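You operate a simulated robot arm through the tools that you are given. There is no shell and no other tool.

Carry out the task below with a simulated robot arm. There is one attempt and no reset: what you move stays moved.

JOB
Drain the docked battery on SHIP and stand it in the green rack.
Fine: run it to the end; switch the dock off before you rack it.

The check looks at the end state, three seconds after you hand in, the way a careful person would. Anything else that was tipped, shoved, dropped, spilled or broken makes it a failure.

ROBOT AND FRAMES
A 6-joint arm with a two-finger gripper, fixed in place. Base frame: the origin is at the foot of the arm, x ahead of it, y to its left, z up; the work surface is at about z = -0.002. Lengths are in m, angles in degrees, forces in N, time in s.
With the tool pointing down near the work surface it reaches from about 0.24 to 0.62 m from the base axis. Its first joint turns from -66.0 to 66.0 degrees. Payload 1.37 kg.
The TCP is the grasp point between the finger pads, 0.022 m short of the fingertips. In the tool frame z runs along the fingers and y along their closing line. The gripper opens to 0.092 m; its body begins 0.065 m behind the TCP.
Orientation is that of the tool frame in the base frame, as a unit quaternion [w, x, y, z]. With the fingers straight down and closing along the base's y, the tool's x points along the base's -x, its y along +y and its z along -z.

CONTROLS
- The arm moves only by the tool servo_tool. Its argument "steps" is one flat list of numbers, 6 for each row, row after row: the shift along the base's x, y, z in units of 20 mm (1.0 is 20 mm), then the turn, a rotation vector about the base's x, y, z in units of 8 degrees (1.0 is 8 degrees). In form: [x, y, z, ax, ay, az, x, y, z, ax, ay, az, ...]. A call has 1 to 20 rows; each row shifts and turns the commanded pose from where the row before left it. "grip" is the gripper command, from -1 (fully open) to 1 (shut), values between in proportion, set as the call begins (left out, the last holds). A call with a number of a shift or a turn outside -1 to 1 is refused whole. Each row takes 0.2 s and may step no farther than 0.05 m and 8.6 degrees from the row before; otherwise, or with a gripper value out of range, the whole call is refused. Where a pose cannot be reached the arm comes as near as it can. A force on the tool above 40 N (or 10 N above the force at the start of the call, whichever is more), or a blocked arm, ends the call early, and 0.2 s more pass. Each finger travels about 0.0599 m/s and halts on what it meets, pressing with about 26 N; the grip force reading is that of the motor and also rises with nothing between the fingers. The clock runs only during rows and for 0.2 s after the last one: add rows that do not move to give the fingers time. It gives the time, the measured TCP pose, the force on the tool (base axes), the opening and the grip force at its end, in the units of the frame above (readings bear some noise), with the torque about the TCP (base axes, N m) and any sound that the robot's microphone picked up.
- Cameras (640 x 400 px; columns grow to the right, rows downward): "scene" is fixed at [0.0299, -0.4365, 0.5658]; the picture's right is [0.66, -0.76, 0.00], its down [-0.57, -0.49, -0.66] and it looks along [0.50, 0.43, -0.75] (base axes); focal length 257 px, centre (320, 200). "wrist" rides on the gripper at [0.071, 0.019, -0.102] in the tool frame; the picture's right is [-0.26, 0.97, 0.00], its down [-0.75, -0.20, -0.62] and it looks along [-0.60, -0.16, 0.78] (tool axes); focal length 280 px, centre (320, 200). There is no depth. A picture from a camera that has moved, and an enlarged one, comes with that camera's place and axes in the base frame and with its lens. The place of the scene camera against the robot may be out by one fixed shift of up to 0.018 m in any direction.
- capture(camera): a new picture of that camera. No time passes.
- enlarge(camera, box): a new picture of the part [left, top, right, bottom] of that camera's present view, enlarged. No time passes.
- finish_job(): hands the job in; it is judged then, once.

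Nothing tells you positions but the pictures and the camera data. Unless the task says otherwise, let go and move clear before handing in.

The tools are called after "Emit:" by a JSON object that holds its "method" and its "body". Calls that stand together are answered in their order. servo_tool: Moves the arm, as the interface text tells. Its arguments: {"type":"object","properties":{"steps":{"type":"array","items":{"type":"number"}},"grip":{"type":"number"}},"required":["steps"]} The other tools are called the same way: capture (camera) takes a picture; enlarge (camera, box) takes an enlarged picture of a part of a camera's view; finish_job () hands the job in.

At the start:

```text
t: 0.0
tcp_pos: [0.3958, -0.2367, 0.3349]
orientation: [0.002, -0.001, 1.0, -0.001]
ft_force: [0.2, -0.2, 0.5]
wrist_torque: [-0.01, -0.03, -0.02]
gripper_width: 0.0919
grip_force: 0.1
```

scene: 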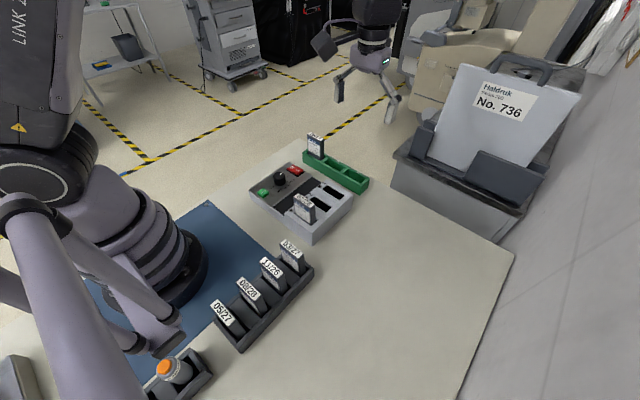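
wrist: 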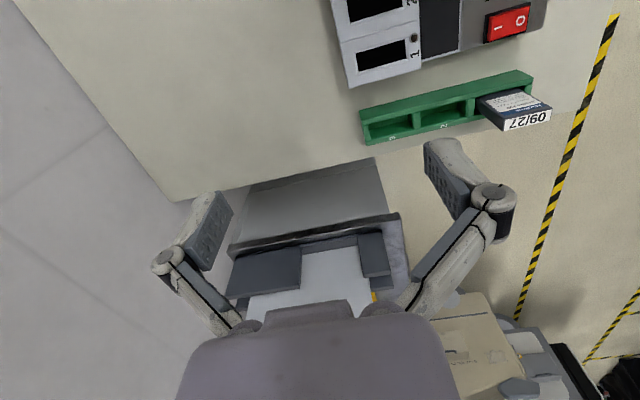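

I see a dock with a red rocker switch, a knob, a green button, a docked battery, a green rack with one battery already in it, and a black rack with four batteries. I'll look closer before moving.

Emit:
{"method": "enlarge", "body": {"camera": "scene", "box": [240, 120, 380, 250]}}

Emit:
{"method": "enlarge", "body": {"camera": "scene", "box": [140, 220, 340, 400]}}

Emit:
{"method": "enlarge", "body": {"camera": "wrist", "box": [320, 0, 560, 150]}}

Emit:
{"method": "enlarge", "body": {"camera": "scene", "box": [380, 50, 600, 240]}}

```text
3.08 times, centred on (310, 185) of scene
camera zoom: at [0.0299, -0.4365, 0.5658], right [0.66, -0.76, 0.0], down [-0.57, -0.49, -0.66], along [0.5, 0.43, -0.75], focal length 792 px, centre (351, 246)
```

zoom: 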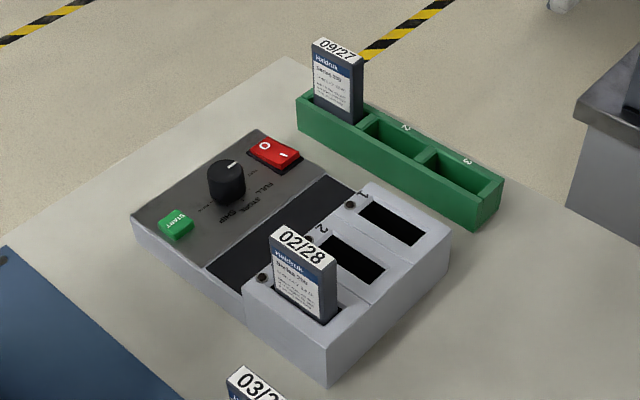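

```text
2.22 times, centred on (240, 310) of scene
camera zoom: at [0.0299, -0.4365, 0.5658], right [0.66, -0.76, 0.0], down [-0.57, -0.49, -0.66], along [0.5, 0.43, -0.75], focal length 572 px, centre (498, -44)
```

zoom: 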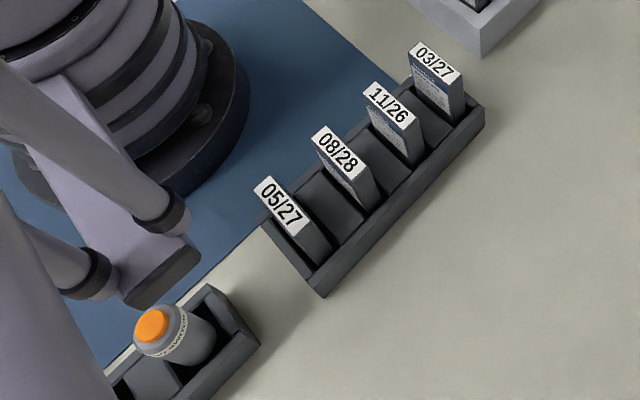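

```text
2.67 times, centred on (440, 75) of wrist
camera zoom: at [0.3244, -0.2192, 0.4367], right [0.26, 0.97, 0.0], down [0.75, -0.2, 0.63], along [0.6, -0.16, -0.78], focal length 748 px, centre (0, 533)
```

zoom: 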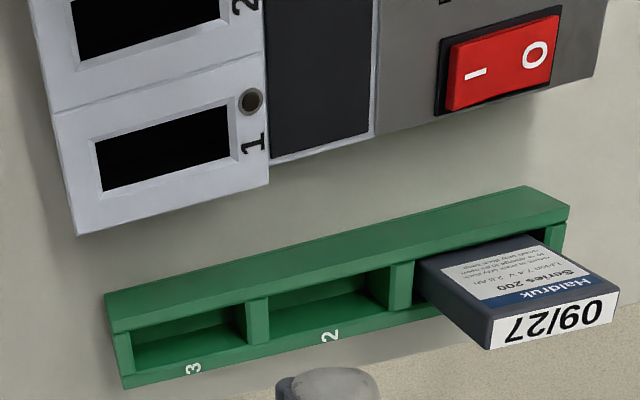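

```text
2.11 times, centred on (490, 145) of scene
camera zoom: at [0.0299, -0.4365, 0.5658], right [0.66, -0.76, 0.0], down [-0.57, -0.49, -0.66], along [0.5, 0.43, -0.75], focal length 542 px, centre (-38, 316)
```

zoom: 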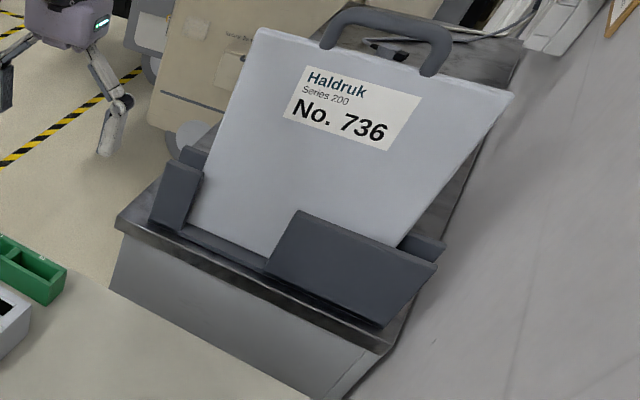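

The docked battery is 02/28, in dock slot 3, and the dock spans roughly x 0.28–0.44, y -0.20–0.045. I'll yaw the tool 90° so the wrist camera looks along +y at the dock panel.

Emit:
{"method": "servo_tool", "body": {"steps": [-0.19, -0.1, 0, 0, 0, 0.9375, -0.19, -0.1, 0, 0, 0, 0.9375, -0.19, -0.1, 0, 0, 0, 0.9375, -0.19, -0.1, 0, 0, 0, 0.9375, -0.19, -0.1, 0, 0, 0, 0.9375, -0.19, -0.1, 0, 0, 0, 0.9375, -0.19, -0.1, 0, 0, 0, 0.9375, -0.19, -0.1, 0, 0, 0, 0.9375, -0.19, -0.1, 0, 0, 0, 0.9375, -0.19, -0.1, 0, 0, 0, 0.9375, -0.19, -0.1, 0, 0, 0, 0.9375, -0.19, -0.1, 0, 0, 0, 0.9375]}}

Emit:
{"method": "capture", "body": {"camera": "wrist"}}

Emit:
{"method": "capture", "body": {"camera": "scene"}}

```text
t: 2.6
tcp_pos: [0.3502, -0.2598, 0.334]
orientation: [-0.001, 0.708, -0.706, 0.0]
ft_force: [1.2, -0.8, -0.1]
wrist_torque: [0.0, -0.01, 0.02]
gripper_width: 0.092
grip_force: 0.1
```

```text
taken
camera wrist: at [0.3304, -0.3338, 0.4362], right [-0.97, 0.26, 0.0], down [0.2, 0.75, 0.63], along [0.16, 0.6, -0.78], focal length 280 px, centre (320, 200)
```

wrist: 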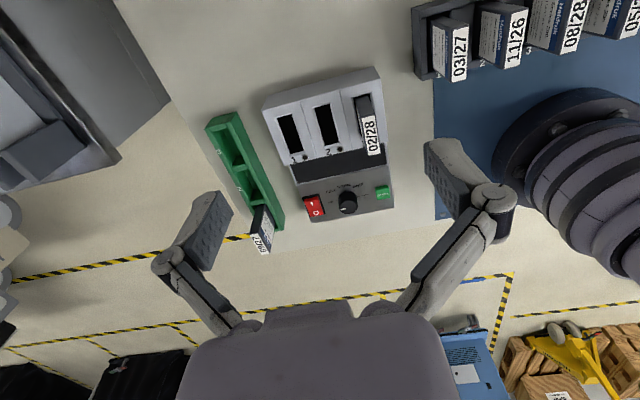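

```text
taken
```

scene: 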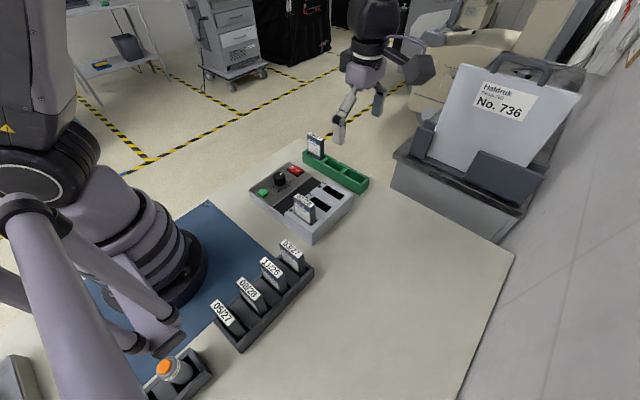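

The wrist camera now sees the whole dock, upside down. I'll zoom in on the panel.

Emit:
{"method": "enlarge", "body": {"camera": "wrist", "box": [290, 160, 410, 235]}}

Emit:
{"method": "enlarge", "body": {"camera": "wrist", "box": [200, 60, 400, 260]}}

Emit:
{"method": "enlarge", "body": {"camera": "scene", "box": [250, 155, 320, 205]}}

```text
5.33 times, centred on (350, 198) of wrist
camera zoom: at [0.3304, -0.3338, 0.4362], right [-0.97, 0.26, 0.0], down [0.2, 0.75, 0.63], along [0.16, 0.6, -0.78], focal length 1495 px, centre (160, 213)
```

zoom: 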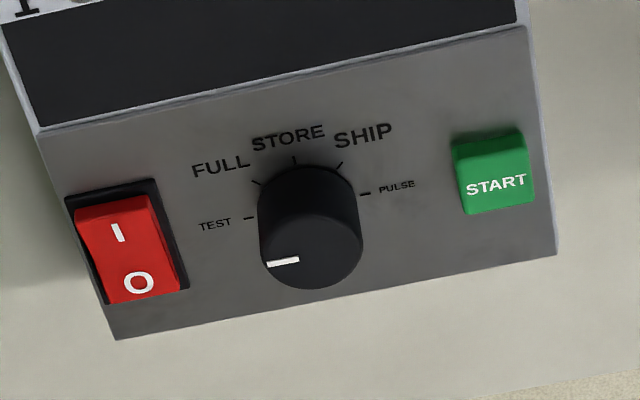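

```text
2.00 times, centred on (300, 160) of wrist
camera zoom: at [0.3304, -0.3338, 0.4362], right [-0.97, 0.26, 0.0], down [0.2, 0.75, 0.63], along [0.16, 0.6, -0.78], focal length 561 px, centre (360, 280)
```

zoom: 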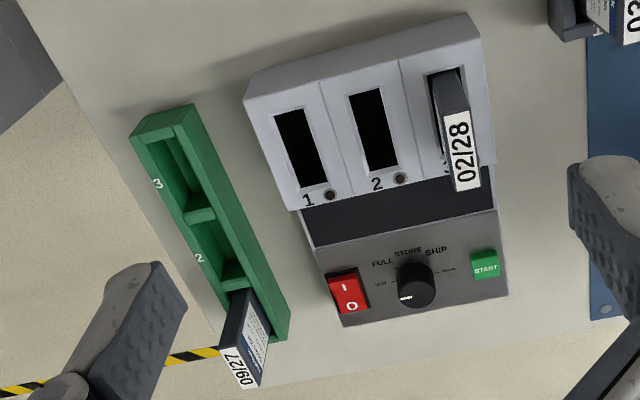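

```text
8.00 times, centred on (285, 180) of scene
camera zoom: at [0.0299, -0.4365, 0.5658], right [0.66, -0.76, 0.0], down [-0.57, -0.49, -0.66], along [0.5, 0.43, -0.75], focal length 2059 px, centre (600, 360)
```

zoom: 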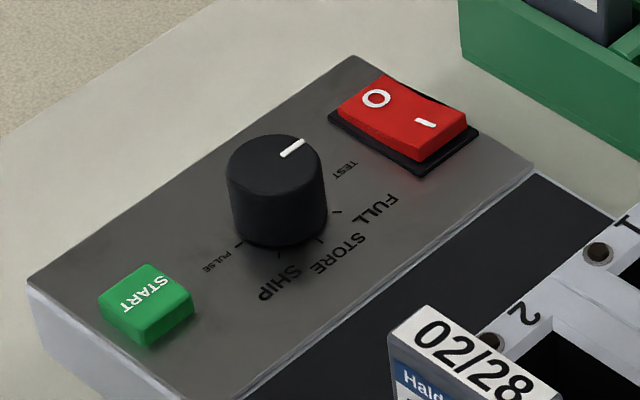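

The dial is at TEST, with SHIP 135° clockwise (seen from above), and the display is dark, so the dock looks off. I'll move in closer to triangulate the controls.

Emit:
{"method": "servo_tool", "body": {"steps": [0.0625, 0.6875, -0.7125, 0, 0, 0, 0.0625, 0.6875, -0.7125, 0, 0, 0, 0.0625, 0.6875, -0.7125, 0, 0, 0, 0.0625, 0.6875, -0.7125, 0, 0, 0, 0.0625, 0.6875, -0.7125, 0, 0, 0, 0.0625, 0.6875, -0.7125, 0, 0, 0, 0.0625, 0.6875, -0.7125, 0, 0, 0, 0.0625, 0.6875, -0.7125, 0, 0, 0]}}

Emit:
{"method": "capture", "body": {"camera": "wrist"}}

Emit:
{"method": "enlarge", "body": {"camera": "wrist", "box": [220, 120, 440, 260]}}

```text
t: 4.4
tcp_pos: [0.3593, -0.1499, 0.2205]
orientation: [-0.001, 0.707, -0.707, -0.001]
ft_force: [-0.4, 0.2, 0.0]
wrist_torque: [-0.01, 0.0, 0.0]
gripper_width: 0.092
grip_force: 0.0
```

```text
taken
camera wrist: at [0.3388, -0.2221, 0.3226], right [-0.97, 0.26, 0.0], down [0.2, 0.75, 0.63], along [0.16, 0.6, -0.78], focal length 280 px, centre (320, 200)
```

wrist: 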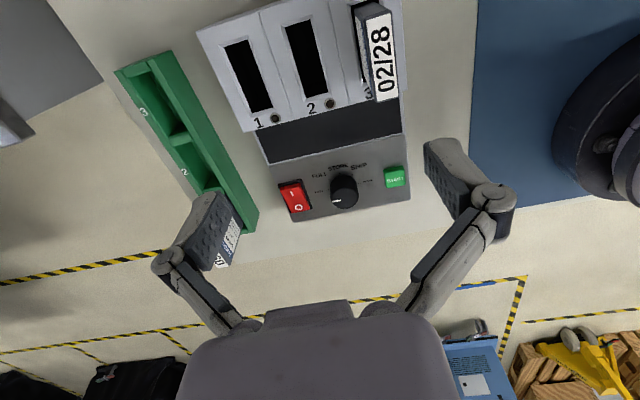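

```text
2.86 times, centred on (330, 190) of wrist
camera zoom: at [0.3388, -0.2221, 0.3226], right [-0.97, 0.26, 0.0], down [0.2, 0.75, 0.63], along [0.16, 0.6, -0.78], focal length 801 px, centre (291, 229)
```

zoom: 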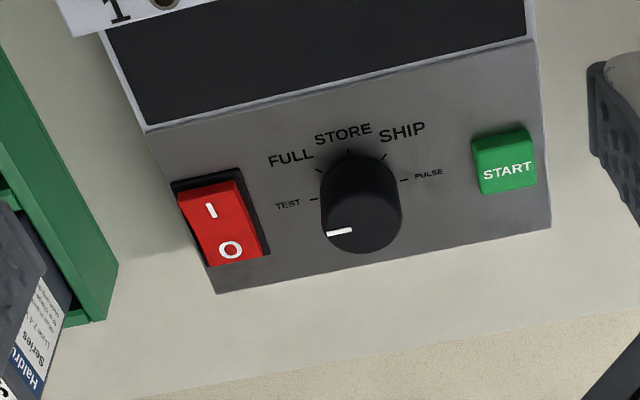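

Triangulated: START at about (0.302, -0.023, z 0.055), and the knob centre at (0.364, -0.016), top z 0.06, diameter about 34 mm. Next I'll check which side of the rocker is pressed.

Emit:
{"method": "enlarge", "body": {"camera": "wrist", "box": [270, 165, 330, 225]}}

Emit:
{"method": "enlarge", "body": {"camera": "scene", "box": [282, 158, 312, 182]}}

Emit:
{"method": "enlarge", "body": {"camera": "wrist", "box": [240, 60, 420, 180]}}

```text
6.67 times, centred on (300, 195) of wrist
camera zoom: at [0.3388, -0.2221, 0.3226], right [-0.97, 0.26, 0.0], down [0.2, 0.75, 0.63], along [0.16, 0.6, -0.78], focal length 1869 px, centre (453, 233)
```

zoom: 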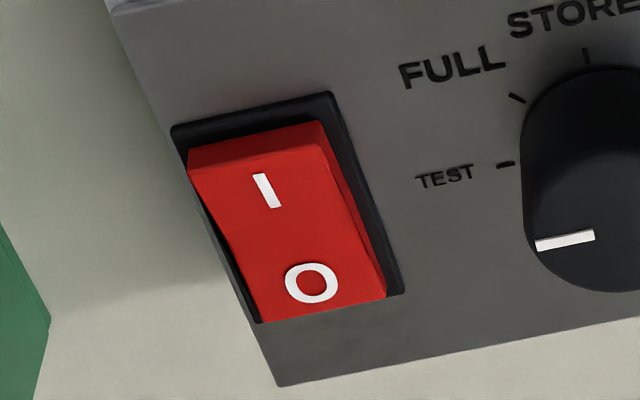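

```text
16.00 times, centred on (297, 170) of scene
camera zoom: at [0.0299, -0.4365, 0.5658], right [0.66, -0.76, 0.0], down [-0.57, -0.49, -0.66], along [0.5, 0.43, -0.75], focal length 4117 px, centre (688, 680)
```

zoom: 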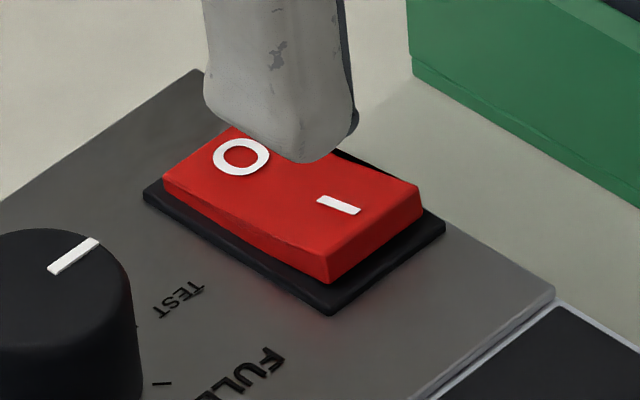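

```text
3.33 times, centred on (330, 120) of wrist
camera zoom: at [0.3388, -0.2221, 0.3226], right [-0.97, 0.26, 0.0], down [0.2, 0.75, 0.63], along [0.16, 0.6, -0.78], focal length 935 px, centre (287, 467)
```

zoom: 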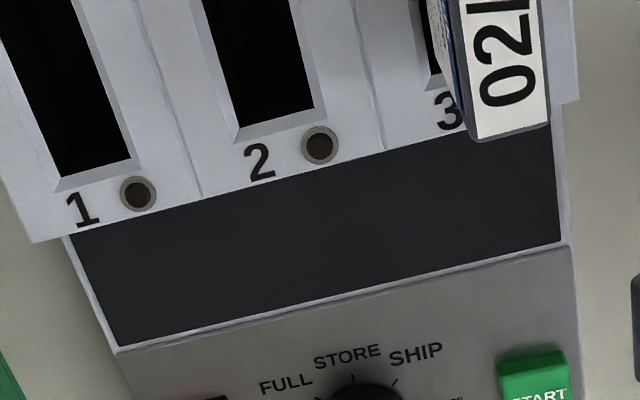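

The rocker's I end stands proud, so the dock is off (O pressed). I'll set the dial to SHIP first while it's off: move above the knob with the fingers part-closed, then check alignment.

Emit:
{"method": "servo_tool", "body": {"steps": [0.03, 0.843, -0.628, 0, 0, 0, 0.03, 0.843, -0.628, 0, 0, 0, 0.03, 0.843, -0.628, 0, 0, 0, 0.03, 0.843, -0.628, 0, 0, 0, 0.03, 0.843, -0.628, 0, 0, 0, 0.03, 0.843, -0.628, 0, 0, 0, 0.03, 0.843, -0.628, 0, 0, 0, 0.03, 0.843, -0.628, 0, 0, 0], "grip": -0.2}}

Emit:
{"method": "capture", "body": {"camera": "wrist"}}

Emit:
{"method": "enlarge", "body": {"camera": "scene", "box": [230, 100, 370, 210]}}

```text
t: 6.2
tcp_pos: [0.3645, -0.0142, 0.1196]
orientation: [0.001, -0.707, 0.707, 0.0]
ft_force: [1.0, -0.8, -0.8]
wrist_torque: [0.01, -0.02, 0.01]
gripper_width: 0.0554
grip_force: 0.1
```

```text
taken
camera wrist: at [0.3443, -0.0876, 0.2219], right [-0.96, 0.26, 0.0], down [0.2, 0.75, 0.63], along [0.16, 0.6, -0.78], focal length 280 px, centre (320, 200)
```

wrist: 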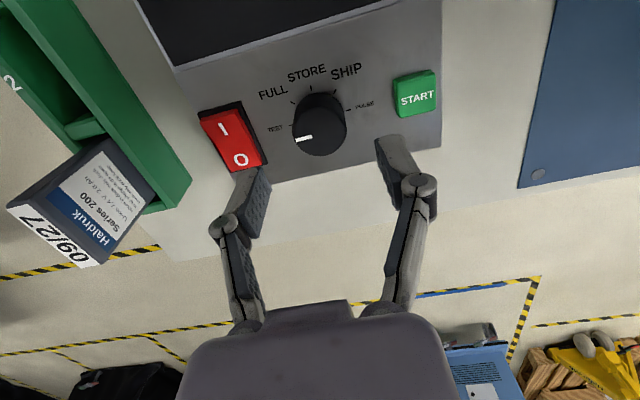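

```text
3.64 times, centred on (300, 155) of scene
camera zoom: at [0.0299, -0.4365, 0.5658], right [0.66, -0.76, 0.0], down [-0.57, -0.49, -0.66], along [0.5, 0.43, -0.75], focal length 936 px, centre (393, 364)
```

zoom: 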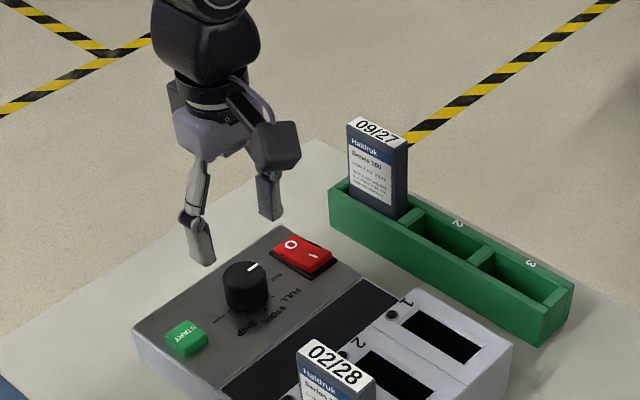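

The gripper is roughly over the knob; I'll zoom in to refine the knob's y and height before descending.

Emit:
{"method": "enlarge", "body": {"camera": "wrist", "box": [260, 60, 400, 170]}}

Emit:
{"method": "enlarge", "body": {"camera": "wrist", "box": [180, 60, 300, 190]}}

```text
3.64 times, centred on (330, 115) of wrist
camera zoom: at [0.3443, -0.0876, 0.2219], right [-0.96, 0.26, 0.0], down [0.2, 0.75, 0.63], along [0.16, 0.6, -0.78], focal length 1020 px, centre (284, 509)
```

zoom: 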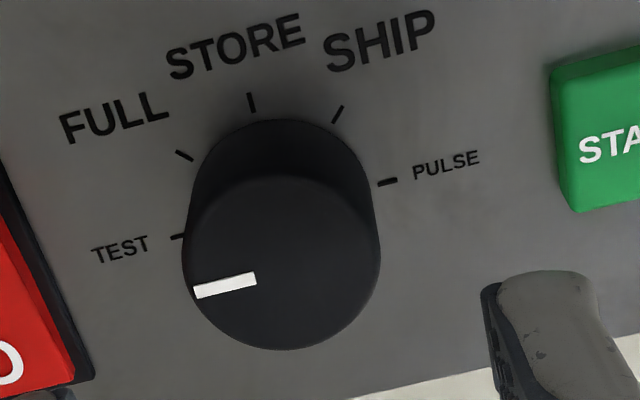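

```text
3.08 times, centred on (240, 125) of wrist
camera zoom: at [0.3443, -0.0876, 0.2219], right [-0.96, 0.26, 0.0], down [0.2, 0.75, 0.63], along [0.16, 0.6, -0.78], focal length 863 px, centre (566, 431)
```

zoom: 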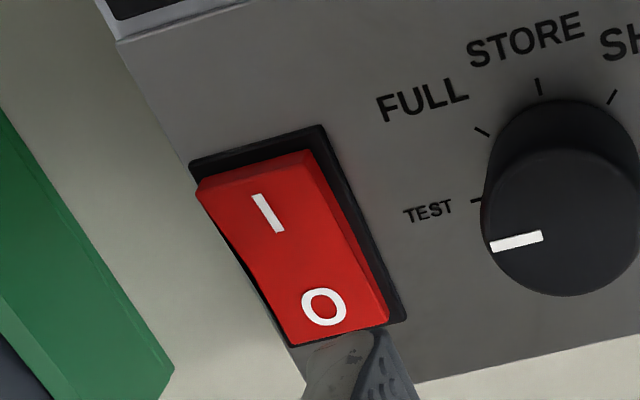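

Refined: knob centre (0.364, -0.0136), top z about 0.057, panel z about 0.035. I'll lower the part-open fingers around the knob to TCP z about 0.066.

Emit:
{"method": "servo_tool", "body": {"steps": [0, 0.01, -0.67, 0, 0, 0, 0, 0.01, -0.67, 0, 0, 0, 0, 0.01, -0.67, 0, 0, 0, 0, 0, -0.67, 0, 0, 0, 0, 0, 0, 0, 0, 0]}}

Emit:
{"method": "capture", "body": {"camera": "wrist"}}

Emit:
{"method": "enlarge", "body": {"camera": "scene", "box": [240, 130, 340, 210]}}

```text
t: 7.4
tcp_pos: [0.3651, -0.0141, 0.0659]
orientation: [-0.001, 0.707, -0.707, 0.001]
ft_force: [-0.2, -0.5, 0.2]
wrist_torque: [0.03, -0.03, 0.01]
gripper_width: 0.0553
grip_force: 0.1
```

```text
taken
camera wrist: at [0.3454, -0.0869, 0.1679], right [-0.96, 0.26, 0.0], down [0.2, 0.75, 0.63], along [0.17, 0.6, -0.78], focal length 280 px, centre (320, 200)
```

wrist: 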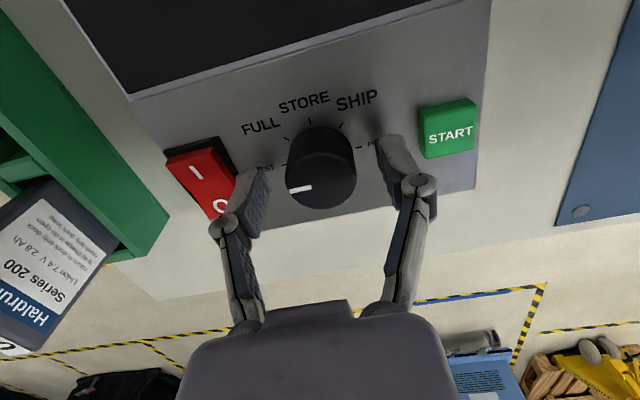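

```text
5.00 times, centred on (290, 170) of scene
camera zoom: at [0.0299, -0.4365, 0.5658], right [0.66, -0.76, 0.0], down [-0.57, -0.49, -0.66], along [0.5, 0.43, -0.75], focal length 1287 px, centre (470, 350)
```

zoom: 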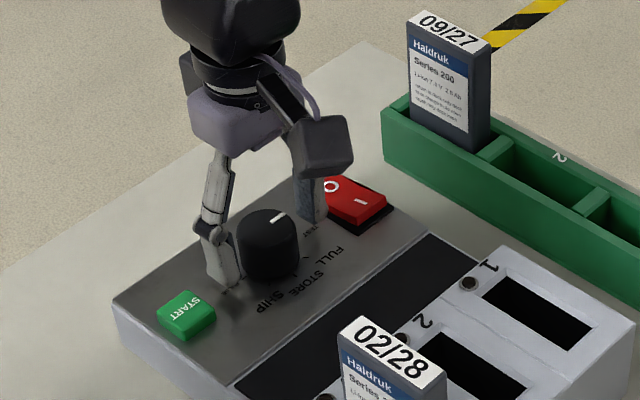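

The fingers straddle the knob with clearance to both the rocker and START. I'll zoom in to check centering in y.

Emit:
{"method": "enlarge", "body": {"camera": "wrist", "box": [230, 110, 430, 235]}}

```text
3.20 times, centred on (330, 172) of wrist
camera zoom: at [0.3454, -0.0869, 0.1679], right [-0.96, 0.26, 0.0], down [0.2, 0.75, 0.63], along [0.17, 0.6, -0.78], focal length 897 px, centre (288, 288)
```

zoom: 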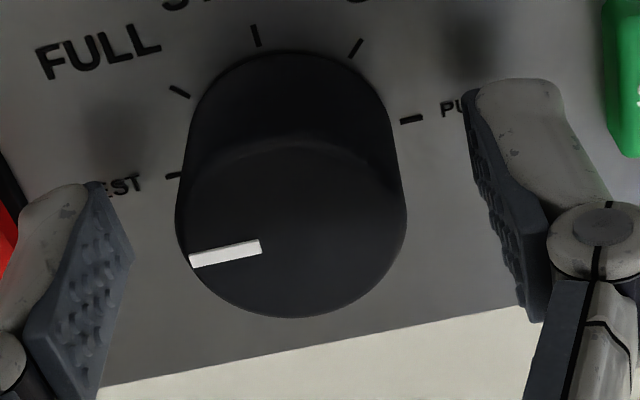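

The knob centre is about 2.5 mm further +y than the TCP. I'll nudge over and close on the knob.

Emit:
{"method": "servo_tool", "body": {"steps": [-0.01, 0.12, 0, 0, 0, 0, 0, 0, 0, 0, 0, 0]}}

Emit:
{"method": "servo_tool", "body": {"steps": [0, 0, 0, 0, 0, 0, 0, 0, 0, 0, 0, 0, 0, 0, 0, 0, 0, 0, 0, 0, 0, 0, 0, 0], "grip": 1}}

```text
t: 8.0
tcp_pos: [0.3643, -0.0105, 0.0672]
orientation: [0.001, -0.707, 0.708, 0.0]
ft_force: [0.6, -0.5, 0.0]
wrist_torque: [0.0, 0.01, 0.01]
gripper_width: 0.0553
grip_force: 0.0
```

```text
t: 9.0
tcp_pos: [0.3651, -0.0115, 0.0676]
orientation: [0.001, -0.707, 0.707, 0.001]
ft_force: [3.2, 0.1, 1.2]
wrist_torque: [0.02, -0.08, -0.02]
gripper_width: 0.0335
grip_force: 28.3
```

The knob is gripped (0.0335 m wide). I'll turn it clockwise 45° first and check that it follows.

Emit:
{"method": "servo_tool", "body": {"steps": [0, 0, 0, 0, 0, -0.9375, 0, 0, 0, 0, 0, -0.9375, 0, 0, 0, 0, 0, -0.9375, 0, 0, 0, 0, 0, -0.9375, 0, 0, 0, 0, 0, -0.9375, 0, 0, 0, 0, 0, -0.9375]}}

Emit:
{"method": "enlarge", "body": {"camera": "wrist", "box": [230, 110, 430, 235]}}

Emit:
{"method": "enlarge", "body": {"camera": "scene", "box": [240, 130, 340, 210]}}

```text
t: 10.4
tcp_pos: [0.3649, -0.0113, 0.0668]
orientation: [0.002, -0.382, 0.924, 0.0]
ft_force: [13.2, 4.3, -3.2]
wrist_torque: [0.2, -0.71, 0.04]
gripper_width: 0.0337
grip_force: 28.3
```

```text
3.20 times, centred on (330, 172) of wrist
camera zoom: at [0.3007, -0.0502, 0.1686], right [-0.49, 0.87, 0.0], down [0.67, 0.39, 0.63], along [0.55, 0.31, -0.78], focal length 897 px, centre (288, 288)
```

zoom: 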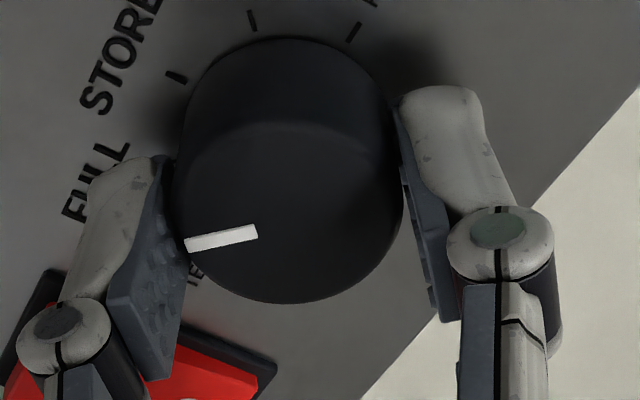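

```text
5.00 times, centred on (290, 170) of scene
camera zoom: at [0.0299, -0.4365, 0.5658], right [0.66, -0.76, 0.0], down [-0.57, -0.49, -0.66], along [0.5, 0.43, -0.75], focal length 1287 px, centre (470, 350)
```

zoom: 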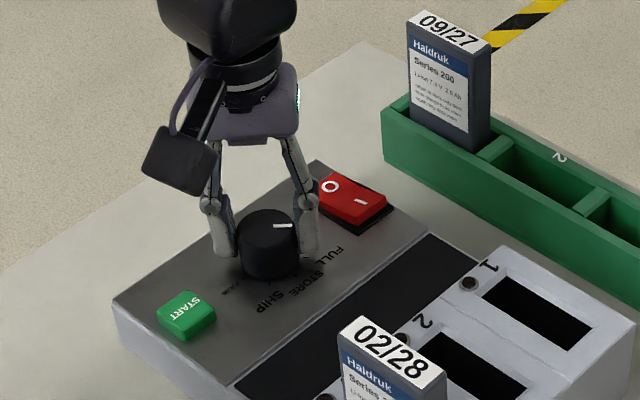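

The knob follows the grip and the pointer is now at FULL, but there's a 13 N side load from slight miscentering. I'll release, re-centre and regrip before continuing.

Emit:
{"method": "servo_tool", "body": {"steps": [0, 0, 0, 0, 0, 0, 0, 0, 0, 0, 0, 0, 0.05, -0.08, 0, 0, 0, 0, 0, 0, 0, 0, 0, 0], "grip": -0.05}}

Emit:
{"method": "enlarge", "body": {"camera": "wrist", "box": [230, 110, 430, 235]}}

Emit:
{"method": "servo_tool", "body": {"steps": [0, 0, 0, 0, 0, 0, 0, 0, 0, 0, 0, 0, 0, 0, 0, 0, 0, 0], "grip": 1}}

```text
t: 11.4
tcp_pos: [0.3637, -0.0136, 0.0671]
orientation: [0.001, -0.383, 0.924, 0.0]
ft_force: [-0.3, -0.1, -0.1]
wrist_torque: [-0.05, 0.0, 0.0]
gripper_width: 0.0484
grip_force: 0.0
```

```text
3.20 times, centred on (330, 172) of wrist
camera zoom: at [0.301, -0.052, 0.1686], right [-0.5, 0.87, 0.0], down [0.68, 0.39, 0.63], along [0.54, 0.31, -0.78], focal length 897 px, centre (288, 288)
```

zoom: 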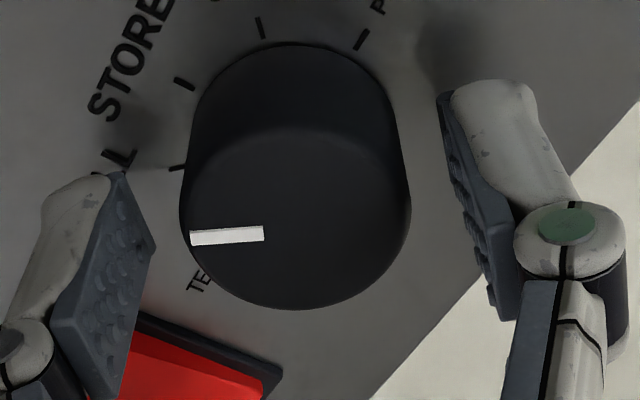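

```text
t: 12.2
tcp_pos: [0.364, -0.0133, 0.0675]
orientation: [0.0, -0.382, 0.924, 0.0]
ft_force: [-8.3, 10.0, 8.0]
wrist_torque: [0.17, 0.19, 0.02]
gripper_width: 0.0334
grip_force: 28.0
```

Regripping showed the offset lies along the closing line, so I'll release, shift back about 0.9 mm and regrip.

Emit:
{"method": "servo_tool", "body": {"steps": [0, 0, 0, 0, 0, 0, 0, 0, 0, 0, 0, 0, -0.045, 0.045, 0, 0, 0, 0, 0, 0, 0, 0, 0, 0], "grip": -0.05}}

Emit:
{"method": "servo_tool", "body": {"steps": [0, 0, 0, 0, 0, 0, 0, 0, 0, 0, 0, 0, 0, 0, 0, 0, 0, 0], "grip": 1}}

```text
t: 13.2
tcp_pos: [0.365, -0.0117, 0.0693]
orientation: [0.001, -0.382, 0.924, -0.001]
ft_force: [-0.4, 0.2, 0.9]
wrist_torque: [0.01, 0.0, 0.01]
gripper_width: 0.0481
grip_force: 0.0
```

```text
t: 14.0
tcp_pos: [0.3657, -0.0111, 0.0672]
orientation: [0.002, -0.383, 0.924, -0.001]
ft_force: [4.1, -5.4, -0.2]
wrist_torque: [-0.09, -0.14, -0.01]
gripper_width: 0.0332
grip_force: 28.0
```

The side load is low now, so I'll turn another 45° toward STORE.

Emit:
{"method": "servo_tool", "body": {"steps": [0, 0, 0, 0, 0, -0.9375, 0, 0, 0, 0, 0, -0.9375, 0, 0, 0, 0, 0, -0.9375, 0, 0, 0, 0, 0, -0.9375, 0, 0, 0, 0, 0, -0.9375, 0, 0, 0, 0, 0, -0.9375]}}

Emit:
{"method": "enlarge", "body": {"camera": "scene", "box": [240, 130, 340, 210]}}

Emit:
{"method": "enlarge", "body": {"camera": "wrist", "box": [230, 110, 430, 235]}}

```text
t: 15.4
tcp_pos: [0.3655, -0.0127, 0.0682]
orientation: [0.0, 0.001, 1.0, -0.001]
ft_force: [6.3, 8.2, -1.5]
wrist_torque: [0.14, 0.3, 0.01]
gripper_width: 0.0334
grip_force: 28.4
```

```text
5.00 times, centred on (290, 170) of scene
camera zoom: at [0.0299, -0.4365, 0.5658], right [0.66, -0.75, 0.0], down [-0.57, -0.49, -0.66], along [0.5, 0.43, -0.75], focal length 1287 px, centre (470, 350)
```

zoom: 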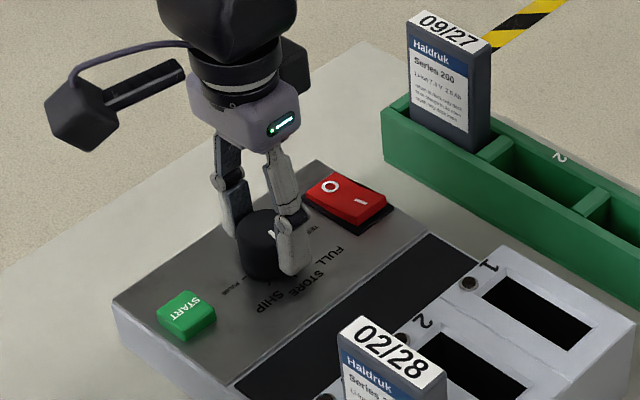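

```text
3.20 times, centred on (330, 172) of wrist
camera zoom: at [0.2933, 0.0052, 0.1688], right [0.26, 0.96, 0.0], down [0.75, -0.21, 0.63], along [0.6, -0.17, -0.78], focal length 897 px, centre (288, 288)
```

zoom: 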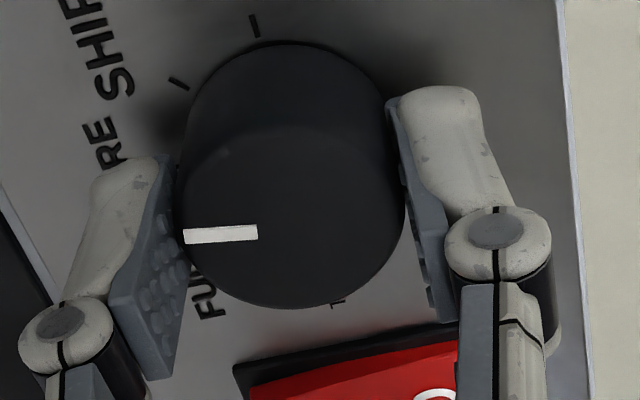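

The knob tracks and the load is fine. I'll do the last 45° to SHIP.

Emit:
{"method": "servo_tool", "body": {"steps": [0, 0, 0, 0, 0, -0.9375, 0, 0, 0, 0, 0, -0.9375, 0, 0, 0, 0, 0, -0.9375, 0, 0, 0, 0, 0, -0.9375, 0, 0, 0, 0, 0, -0.9375, 0, 0, 0, 0, 0, -0.9375]}}

Emit:
{"method": "enlarge", "body": {"camera": "wrist", "box": [230, 110, 430, 235]}}

Emit:
{"method": "enlarge", "body": {"camera": "scene", "box": [240, 130, 340, 210]}}

```text
t: 16.8
tcp_pos: [0.3646, -0.0113, 0.0676]
orientation: [0.001, 0.383, 0.924, 0.001]
ft_force: [4.8, 30.2, 0.8]
wrist_torque: [0.9, 0.24, 0.06]
gripper_width: 0.0335
grip_force: 27.8
```

```text
3.20 times, centred on (330, 172) of wrist
camera zoom: at [0.328, 0.0499, 0.1687], right [0.87, 0.5, 0.0], down [0.39, -0.68, 0.63], along [0.31, -0.54, -0.78], focal length 897 px, centre (288, 288)
```

zoom: 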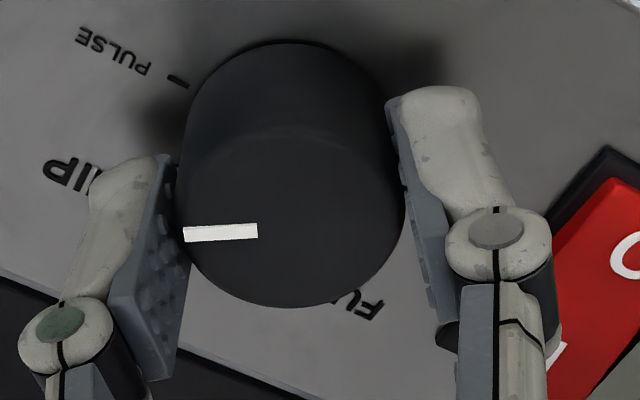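

```text
5.00 times, centred on (290, 170) of scene
camera zoom: at [0.0299, -0.4366, 0.5657], right [0.66, -0.75, 0.0], down [-0.57, -0.49, -0.66], along [0.5, 0.43, -0.75], focal length 1287 px, centre (470, 350)
```

zoom: 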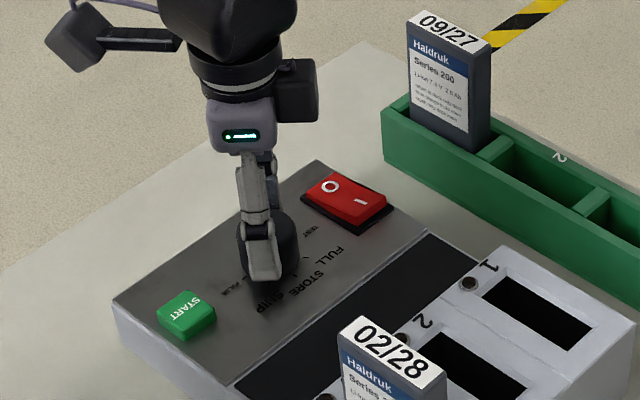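

The knob should now be at SHIP. I'll release, rise straight up, and check the pointer.

Emit:
{"method": "servo_tool", "body": {"steps": [0, 0, 0, 0, 0, 0, 0, 0, 0, 0, 0, 0, 0, 0, 0, 0, 0, 0, 0, 0, 0.6, 0, 0, 0, 0, 0, 0.8, 0, 0, 0, 0, 0, 0.9, 0, 0, 0, 0, 0, 0.9, 0, 0, 0], "grip": -0.1}}

Emit:
{"method": "capture", "body": {"camera": "wrist"}}

Emit:
{"method": "enlarge", "body": {"camera": "scene", "box": [240, 130, 340, 210]}}

```text
t: 18.4
tcp_pos: [0.366, -0.0126, 0.1317]
orientation: [0.001, 0.383, 0.924, -0.001]
ft_force: [-0.1, -0.4, 0.1]
wrist_torque: [-0.03, -0.01, 0.0]
gripper_width: 0.0505
grip_force: 0.0
```

```text
taken
camera wrist: at [0.3284, 0.0488, 0.2327], right [0.87, 0.5, 0.0], down [0.39, -0.68, 0.63], along [0.31, -0.54, -0.78], focal length 280 px, centre (320, 200)
```

wrist: 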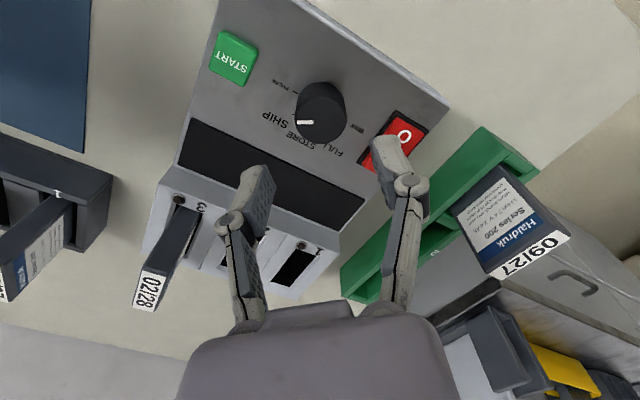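

```text
5.00 times, centred on (290, 170) of scene
camera zoom: at [0.0299, -0.4365, 0.5658], right [0.66, -0.76, 0.0], down [-0.57, -0.49, -0.66], along [0.5, 0.43, -0.75], focal length 1287 px, centre (470, 350)
```

zoom: 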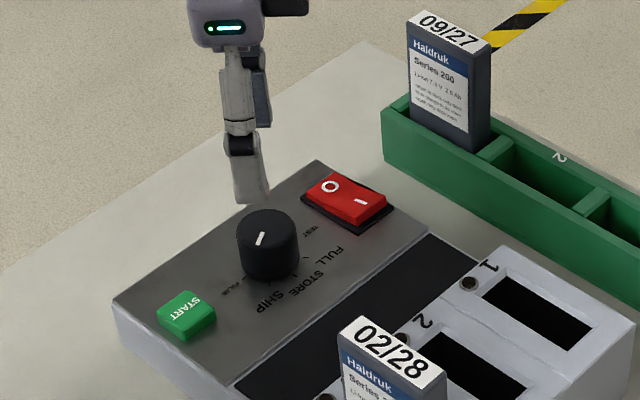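

I'll zoom in on the knob from both cameras to see exactly where the pointer sits relative to the ticks.

Emit:
{"method": "enlarge", "body": {"camera": "wrist", "box": [250, 60, 390, 170]}}

Emit:
{"method": "enlarge", "body": {"camera": "scene", "box": [270, 160, 310, 200]}}

```text
3.64 times, centred on (320, 115) of wrist
camera zoom: at [0.3284, 0.0488, 0.2327], right [0.87, 0.5, 0.0], down [0.39, -0.68, 0.63], along [0.31, -0.54, -0.78], focal length 1020 px, centre (320, 509)
```

zoom: 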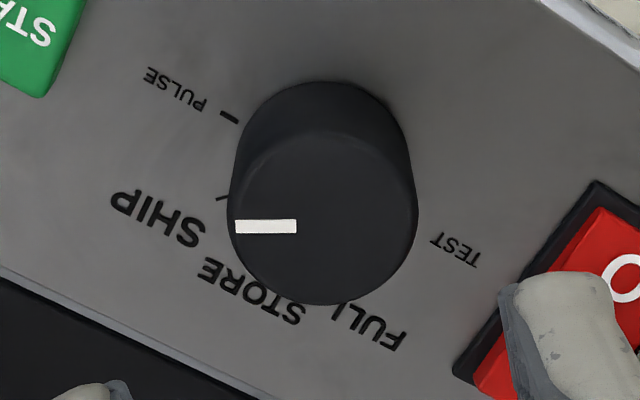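

```text
10.00 times, centred on (290, 180) of scene
camera zoom: at [0.0299, -0.4365, 0.5658], right [0.66, -0.76, 0.0], down [-0.57, -0.49, -0.66], along [0.5, 0.43, -0.75], focal length 2573 px, centre (620, 400)
```

zoom: 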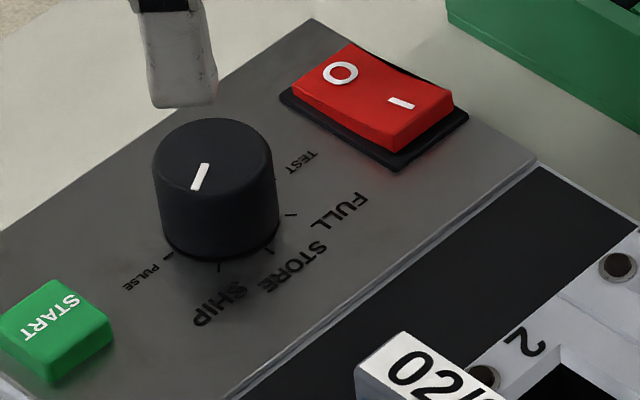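

The knob has no detent and the pointer sits near -148°, about 13° past the SHIP tick (-135°). I'll regrip and turn it back about 13°.

Emit:
{"method": "servo_tool", "body": {"steps": [0, 0, -0.8, 0, 0, 0, 0, 0, -0.8, 0, 0, 0, 0, 0, -0.8, 0, 0, 0, 0, 0, -0.8, 0, 0, 0]}}

Emit:
{"method": "servo_tool", "body": {"steps": [0, 0, 0, 0, 0, 0, 0, 0, 0, 0, 0, 0, 0, 0, 0, 0, 0, 0], "grip": 1}}

Emit:
{"method": "enlarge", "body": {"camera": "wrist", "box": [230, 110, 430, 235]}}

```text
t: 19.4
tcp_pos: [0.3655, -0.012, 0.067]
orientation: [0.001, 0.382, 0.924, 0.0]
ft_force: [-0.5, -0.3, 0.0]
wrist_torque: [0.01, -0.01, -0.01]
gripper_width: 0.0504
grip_force: 0.1
```

```text
t: 20.2
tcp_pos: [0.3647, -0.0114, 0.0667]
orientation: [-0.001, 0.383, 0.924, -0.002]
ft_force: [-8.8, -12.5, 4.8]
wrist_torque: [-0.23, 0.18, -0.01]
gripper_width: 0.0338
grip_force: 27.9
```

```text
3.20 times, centred on (330, 172) of wrist
camera zoom: at [0.3282, 0.0502, 0.1682], right [0.87, 0.5, 0.0], down [0.39, -0.68, 0.63], along [0.31, -0.54, -0.78], focal length 897 px, centre (288, 288)
```

zoom: 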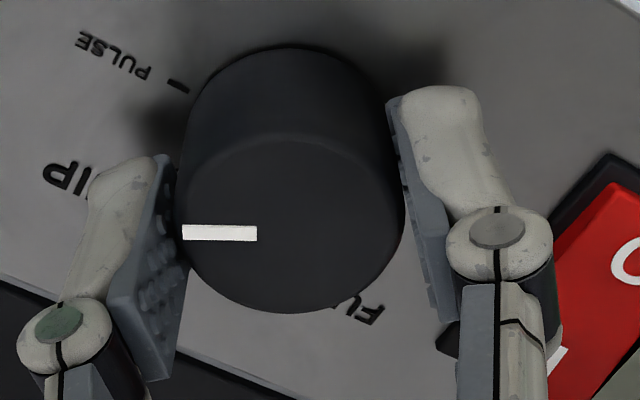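

I'll relieve the load with a 1 mm shift while gripped, then turn back 13°.

Emit:
{"method": "servo_tool", "body": {"steps": [-0.05, -0.05, 0, 0, 0, 0, 0, 0, 0, 0, 0, 0.8, 0, 0, 0, 0, 0, 0.8, 0, 0, 0, 0, 0, 0]}}

Emit:
{"method": "enlarge", "body": {"camera": "wrist", "box": [230, 110, 430, 235]}}

```text
t: 21.1
tcp_pos: [0.3642, -0.0122, 0.0663]
orientation: [0.001, 0.278, 0.96, 0.0]
ft_force: [0.8, 2.2, -2.4]
wrist_torque: [0.1, 0.13, -0.01]
gripper_width: 0.0337
grip_force: 27.9
stopped in row 4: the force on the tool passed its limit at 42 N (the readings are from after the stop); the commanded pose is now the measured one
```

```text
3.20 times, centred on (330, 172) of wrist
camera zoom: at [0.3142, 0.0404, 0.168], right [0.74, 0.68, 0.0], down [0.53, -0.57, 0.63], along [0.42, -0.46, -0.78], focal length 897 px, centre (288, 288)
```

zoom: 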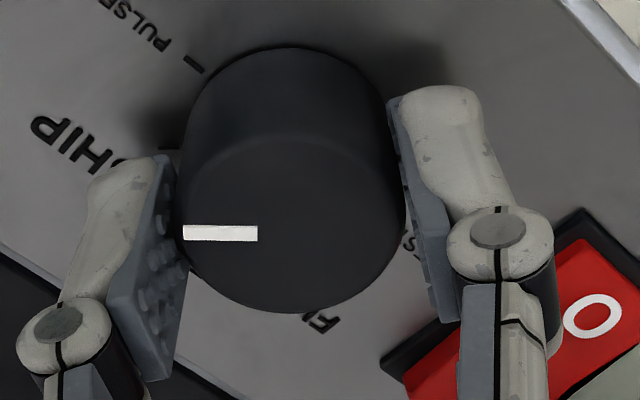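

The knob turned back with the gripper (ψ now about -32°). I'll release and rise to verify.

Emit:
{"method": "servo_tool", "body": {"steps": [0, 0, 0, 0, 0, 0, 0, 0, 0, 0, 0, 0, 0, 0, 0, 0, 0, 0, 0, 0, 0.6, 0, 0, 0, 0, 0, 0.8, 0, 0, 0, 0, 0, 0.9, 0, 0, 0, 0, 0, 0.9, 0, 0, 0], "grip": -0.1}}

Emit:
{"method": "enlarge", "body": {"camera": "wrist", "box": [250, 60, 390, 170]}}

Emit:
{"method": "enlarge", "body": {"camera": "scene", "box": [270, 160, 310, 200]}}

Emit:
{"method": "capture", "body": {"camera": "scene"}}

```text
t: 22.7
tcp_pos: [0.3641, -0.0112, 0.1318]
orientation: [0.001, 0.278, 0.961, -0.001]
ft_force: [0.2, 0.7, -0.2]
wrist_torque: [-0.01, 0.02, -0.01]
gripper_width: 0.0504
grip_force: 0.0
```

```text
3.64 times, centred on (320, 115) of wrist
camera zoom: at [0.3137, 0.04, 0.2333], right [0.74, 0.68, 0.0], down [0.53, -0.57, 0.63], along [0.42, -0.46, -0.78], focal length 1020 px, centre (320, 509)
```

zoom: 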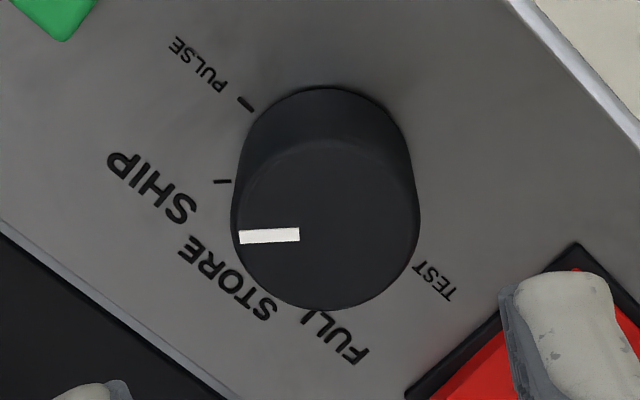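

```text
10.00 times, centred on (290, 180) of scene
camera zoom: at [0.0299, -0.4365, 0.5658], right [0.66, -0.76, 0.0], down [-0.57, -0.49, -0.66], along [0.5, 0.43, -0.75], focal length 2573 px, centre (620, 400)
```

zoom: 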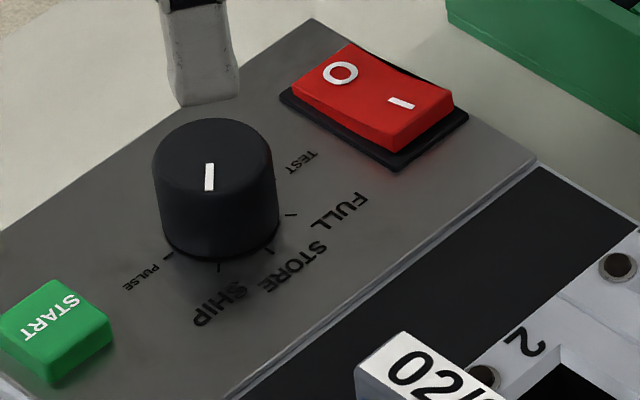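

```text
taken
```

scene: 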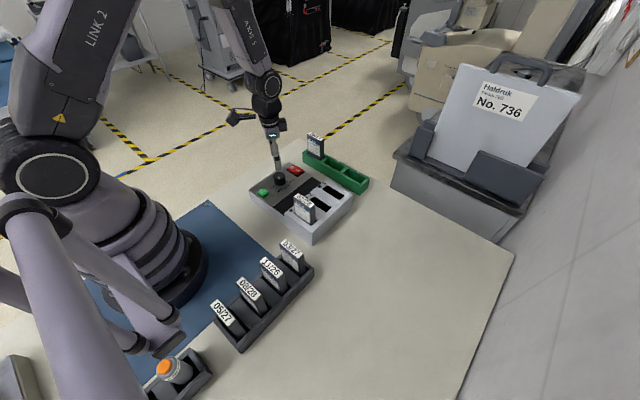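

The pointer now lies on SHIP (measured -134°). Next I'll switch the dock on: close the fingers, yaw back to 90° and go above the rocker's I end (about 0.4255, -0.032).

Emit:
{"method": "servo_tool", "body": {"steps": [0.182, -0.053, -0.065, 0, 0, 0.9, 0.182, -0.053, -0.065, 0, 0, 0.9, 0.182, -0.053, -0.065, 0, 0, 0.9, 0.182, -0.053, -0.065, 0, 0, 0.9, 0.182, -0.053, -0.065, 0, 0, 0.9, 0.182, -0.053, -0.065, 0, 0, 0.9, 0.182, -0.053, -0.065, 0, 0, 0.9, 0.182, -0.053, -0.065, 0, 0, 0.9, 0.182, -0.053, -0.065, 0, 0, 0.9, 0.182, -0.053, -0.065, 0, 0, 0.9, 0.182, -0.053, -0.065, 0, 0, 0.9, 0.182, -0.053, -0.065, 0, 0, 0.9, 0.182, -0.053, -0.065, 0, 0, 0.9, 0.182, -0.053, -0.065, 0, 0, 0.9, 0.182, -0.053, -0.065, 0, 0, 0.9, 0.182, -0.053, -0.065, 0, 0, 0.9, 0.182, -0.053, -0.065, 0, 0, 0.9], "grip": 1}}

Emit:
{"method": "capture", "body": {"camera": "wrist"}}

Emit:
{"method": "enlarge", "body": {"camera": "wrist", "box": [220, 60, 420, 185]}}

Emit:
{"method": "enlarge", "body": {"camera": "scene", "box": [250, 120, 350, 210]}}

```text
t: 26.3
tcp_pos: [0.4266, -0.0297, 0.108]
orientation: [-0.001, 0.709, -0.706, -0.001]
ft_force: [0.7, -0.1, 0.5]
wrist_torque: [0.0, 0.03, 0.05]
gripper_width: 0.0
grip_force: 26.2
```

```text
taken
camera wrist: at [0.4068, -0.1039, 0.2097], right [-0.97, 0.26, 0.0], down [0.2, 0.75, 0.63], along [0.16, 0.61, -0.78], focal length 280 px, centre (320, 200)
```

wrist: 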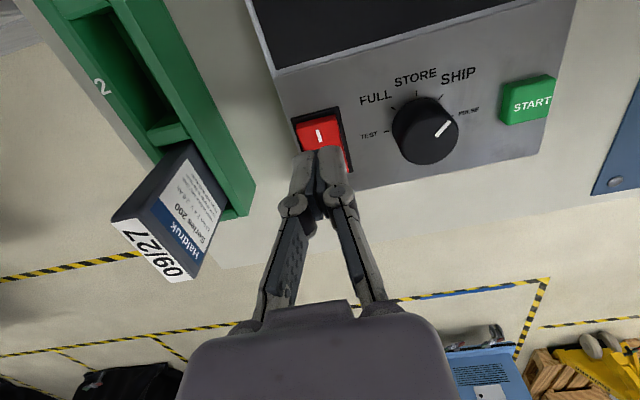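

```text
3.20 times, centred on (320, 122) of wrist
camera zoom: at [0.4068, -0.1039, 0.2097], right [-0.97, 0.26, 0.0], down [0.2, 0.75, 0.63], along [0.16, 0.61, -0.78], focal length 897 px, centre (320, 448)
```

zoom: 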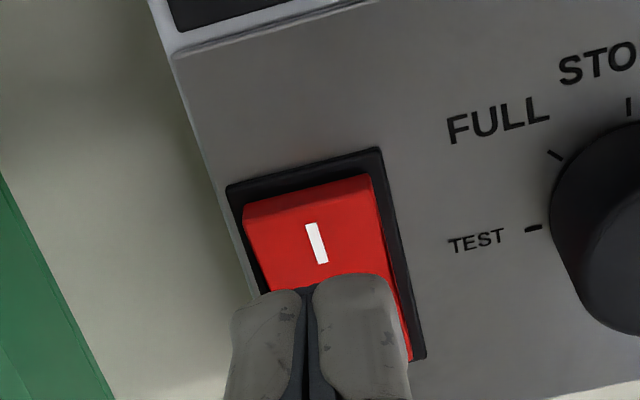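

```text
4.44 times, centred on (300, 165) of scene
camera zoom: at [0.0299, -0.4365, 0.5658], right [0.66, -0.76, 0.0], down [-0.57, -0.49, -0.66], along [0.5, 0.43, -0.75], focal length 1144 px, centre (409, 356)
```

zoom: 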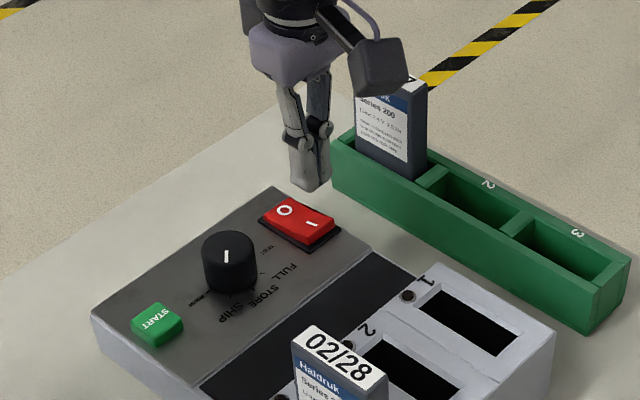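

The closed fingertips are above the I end. I'll lower in stages and press.

Emit:
{"method": "servo_tool", "body": {"steps": [0.01, 0, -0.6, 0, 0, 0, 0.01, 0, -0.6, 0, 0, 0, 0, 0, -0.3, 0, 0, 0, 0, 0, -0.15, 0, 0, 0, 0, 0, -0.15, 0, 0, 0]}}

Emit:
{"method": "enlarge", "body": {"camera": "scene", "box": [270, 140, 330, 200]}}

```text
t: 27.5
tcp_pos: [0.4272, -0.0307, 0.0711]
orientation: [-0.002, 0.708, -0.706, -0.001]
ft_force: [1.3, -0.1, 1.0]
wrist_torque: [0.02, 0.01, 0.02]
gripper_width: 0.0
grip_force: 26.2
```

```text
6.67 times, centred on (300, 170) of scene
camera zoom: at [0.0299, -0.4365, 0.5658], right [0.66, -0.76, 0.0], down [-0.57, -0.49, -0.66], along [0.5, 0.43, -0.75], focal length 1716 px, centre (453, 400)
```

zoom: 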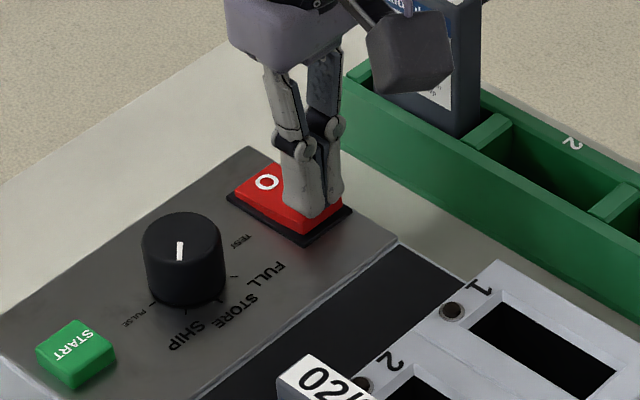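

The fingertip is almost touching the I end. I'll press down in small steps.

Emit:
{"method": "servo_tool", "body": {"steps": [0, 0, -0.1, 0, 0, 0, 0, 0, -0.1, 0, 0, 0, 0, 0, -0.1, 0, 0, 0, 0, 0, 0, 0, 0, 0]}}

Emit:
{"method": "enlarge", "body": {"camera": "scene", "box": [270, 140, 330, 200]}}

```text
t: 28.5
tcp_pos: [0.4254, -0.0303, 0.067]
orientation: [-0.002, 0.707, -0.707, -0.001]
ft_force: [-0.1, -0.7, -0.3]
wrist_torque: [0.02, 0.01, 0.01]
gripper_width: 0.0
grip_force: 27.9
```

```text
6.67 times, centred on (300, 170) of scene
camera zoom: at [0.0299, -0.4365, 0.5658], right [0.66, -0.76, 0.0], down [-0.57, -0.49, -0.66], along [0.5, 0.43, -0.75], focal length 1716 px, centre (453, 400)
```

zoom: 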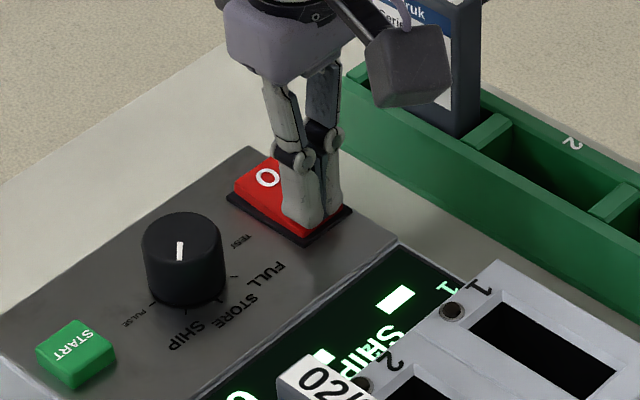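

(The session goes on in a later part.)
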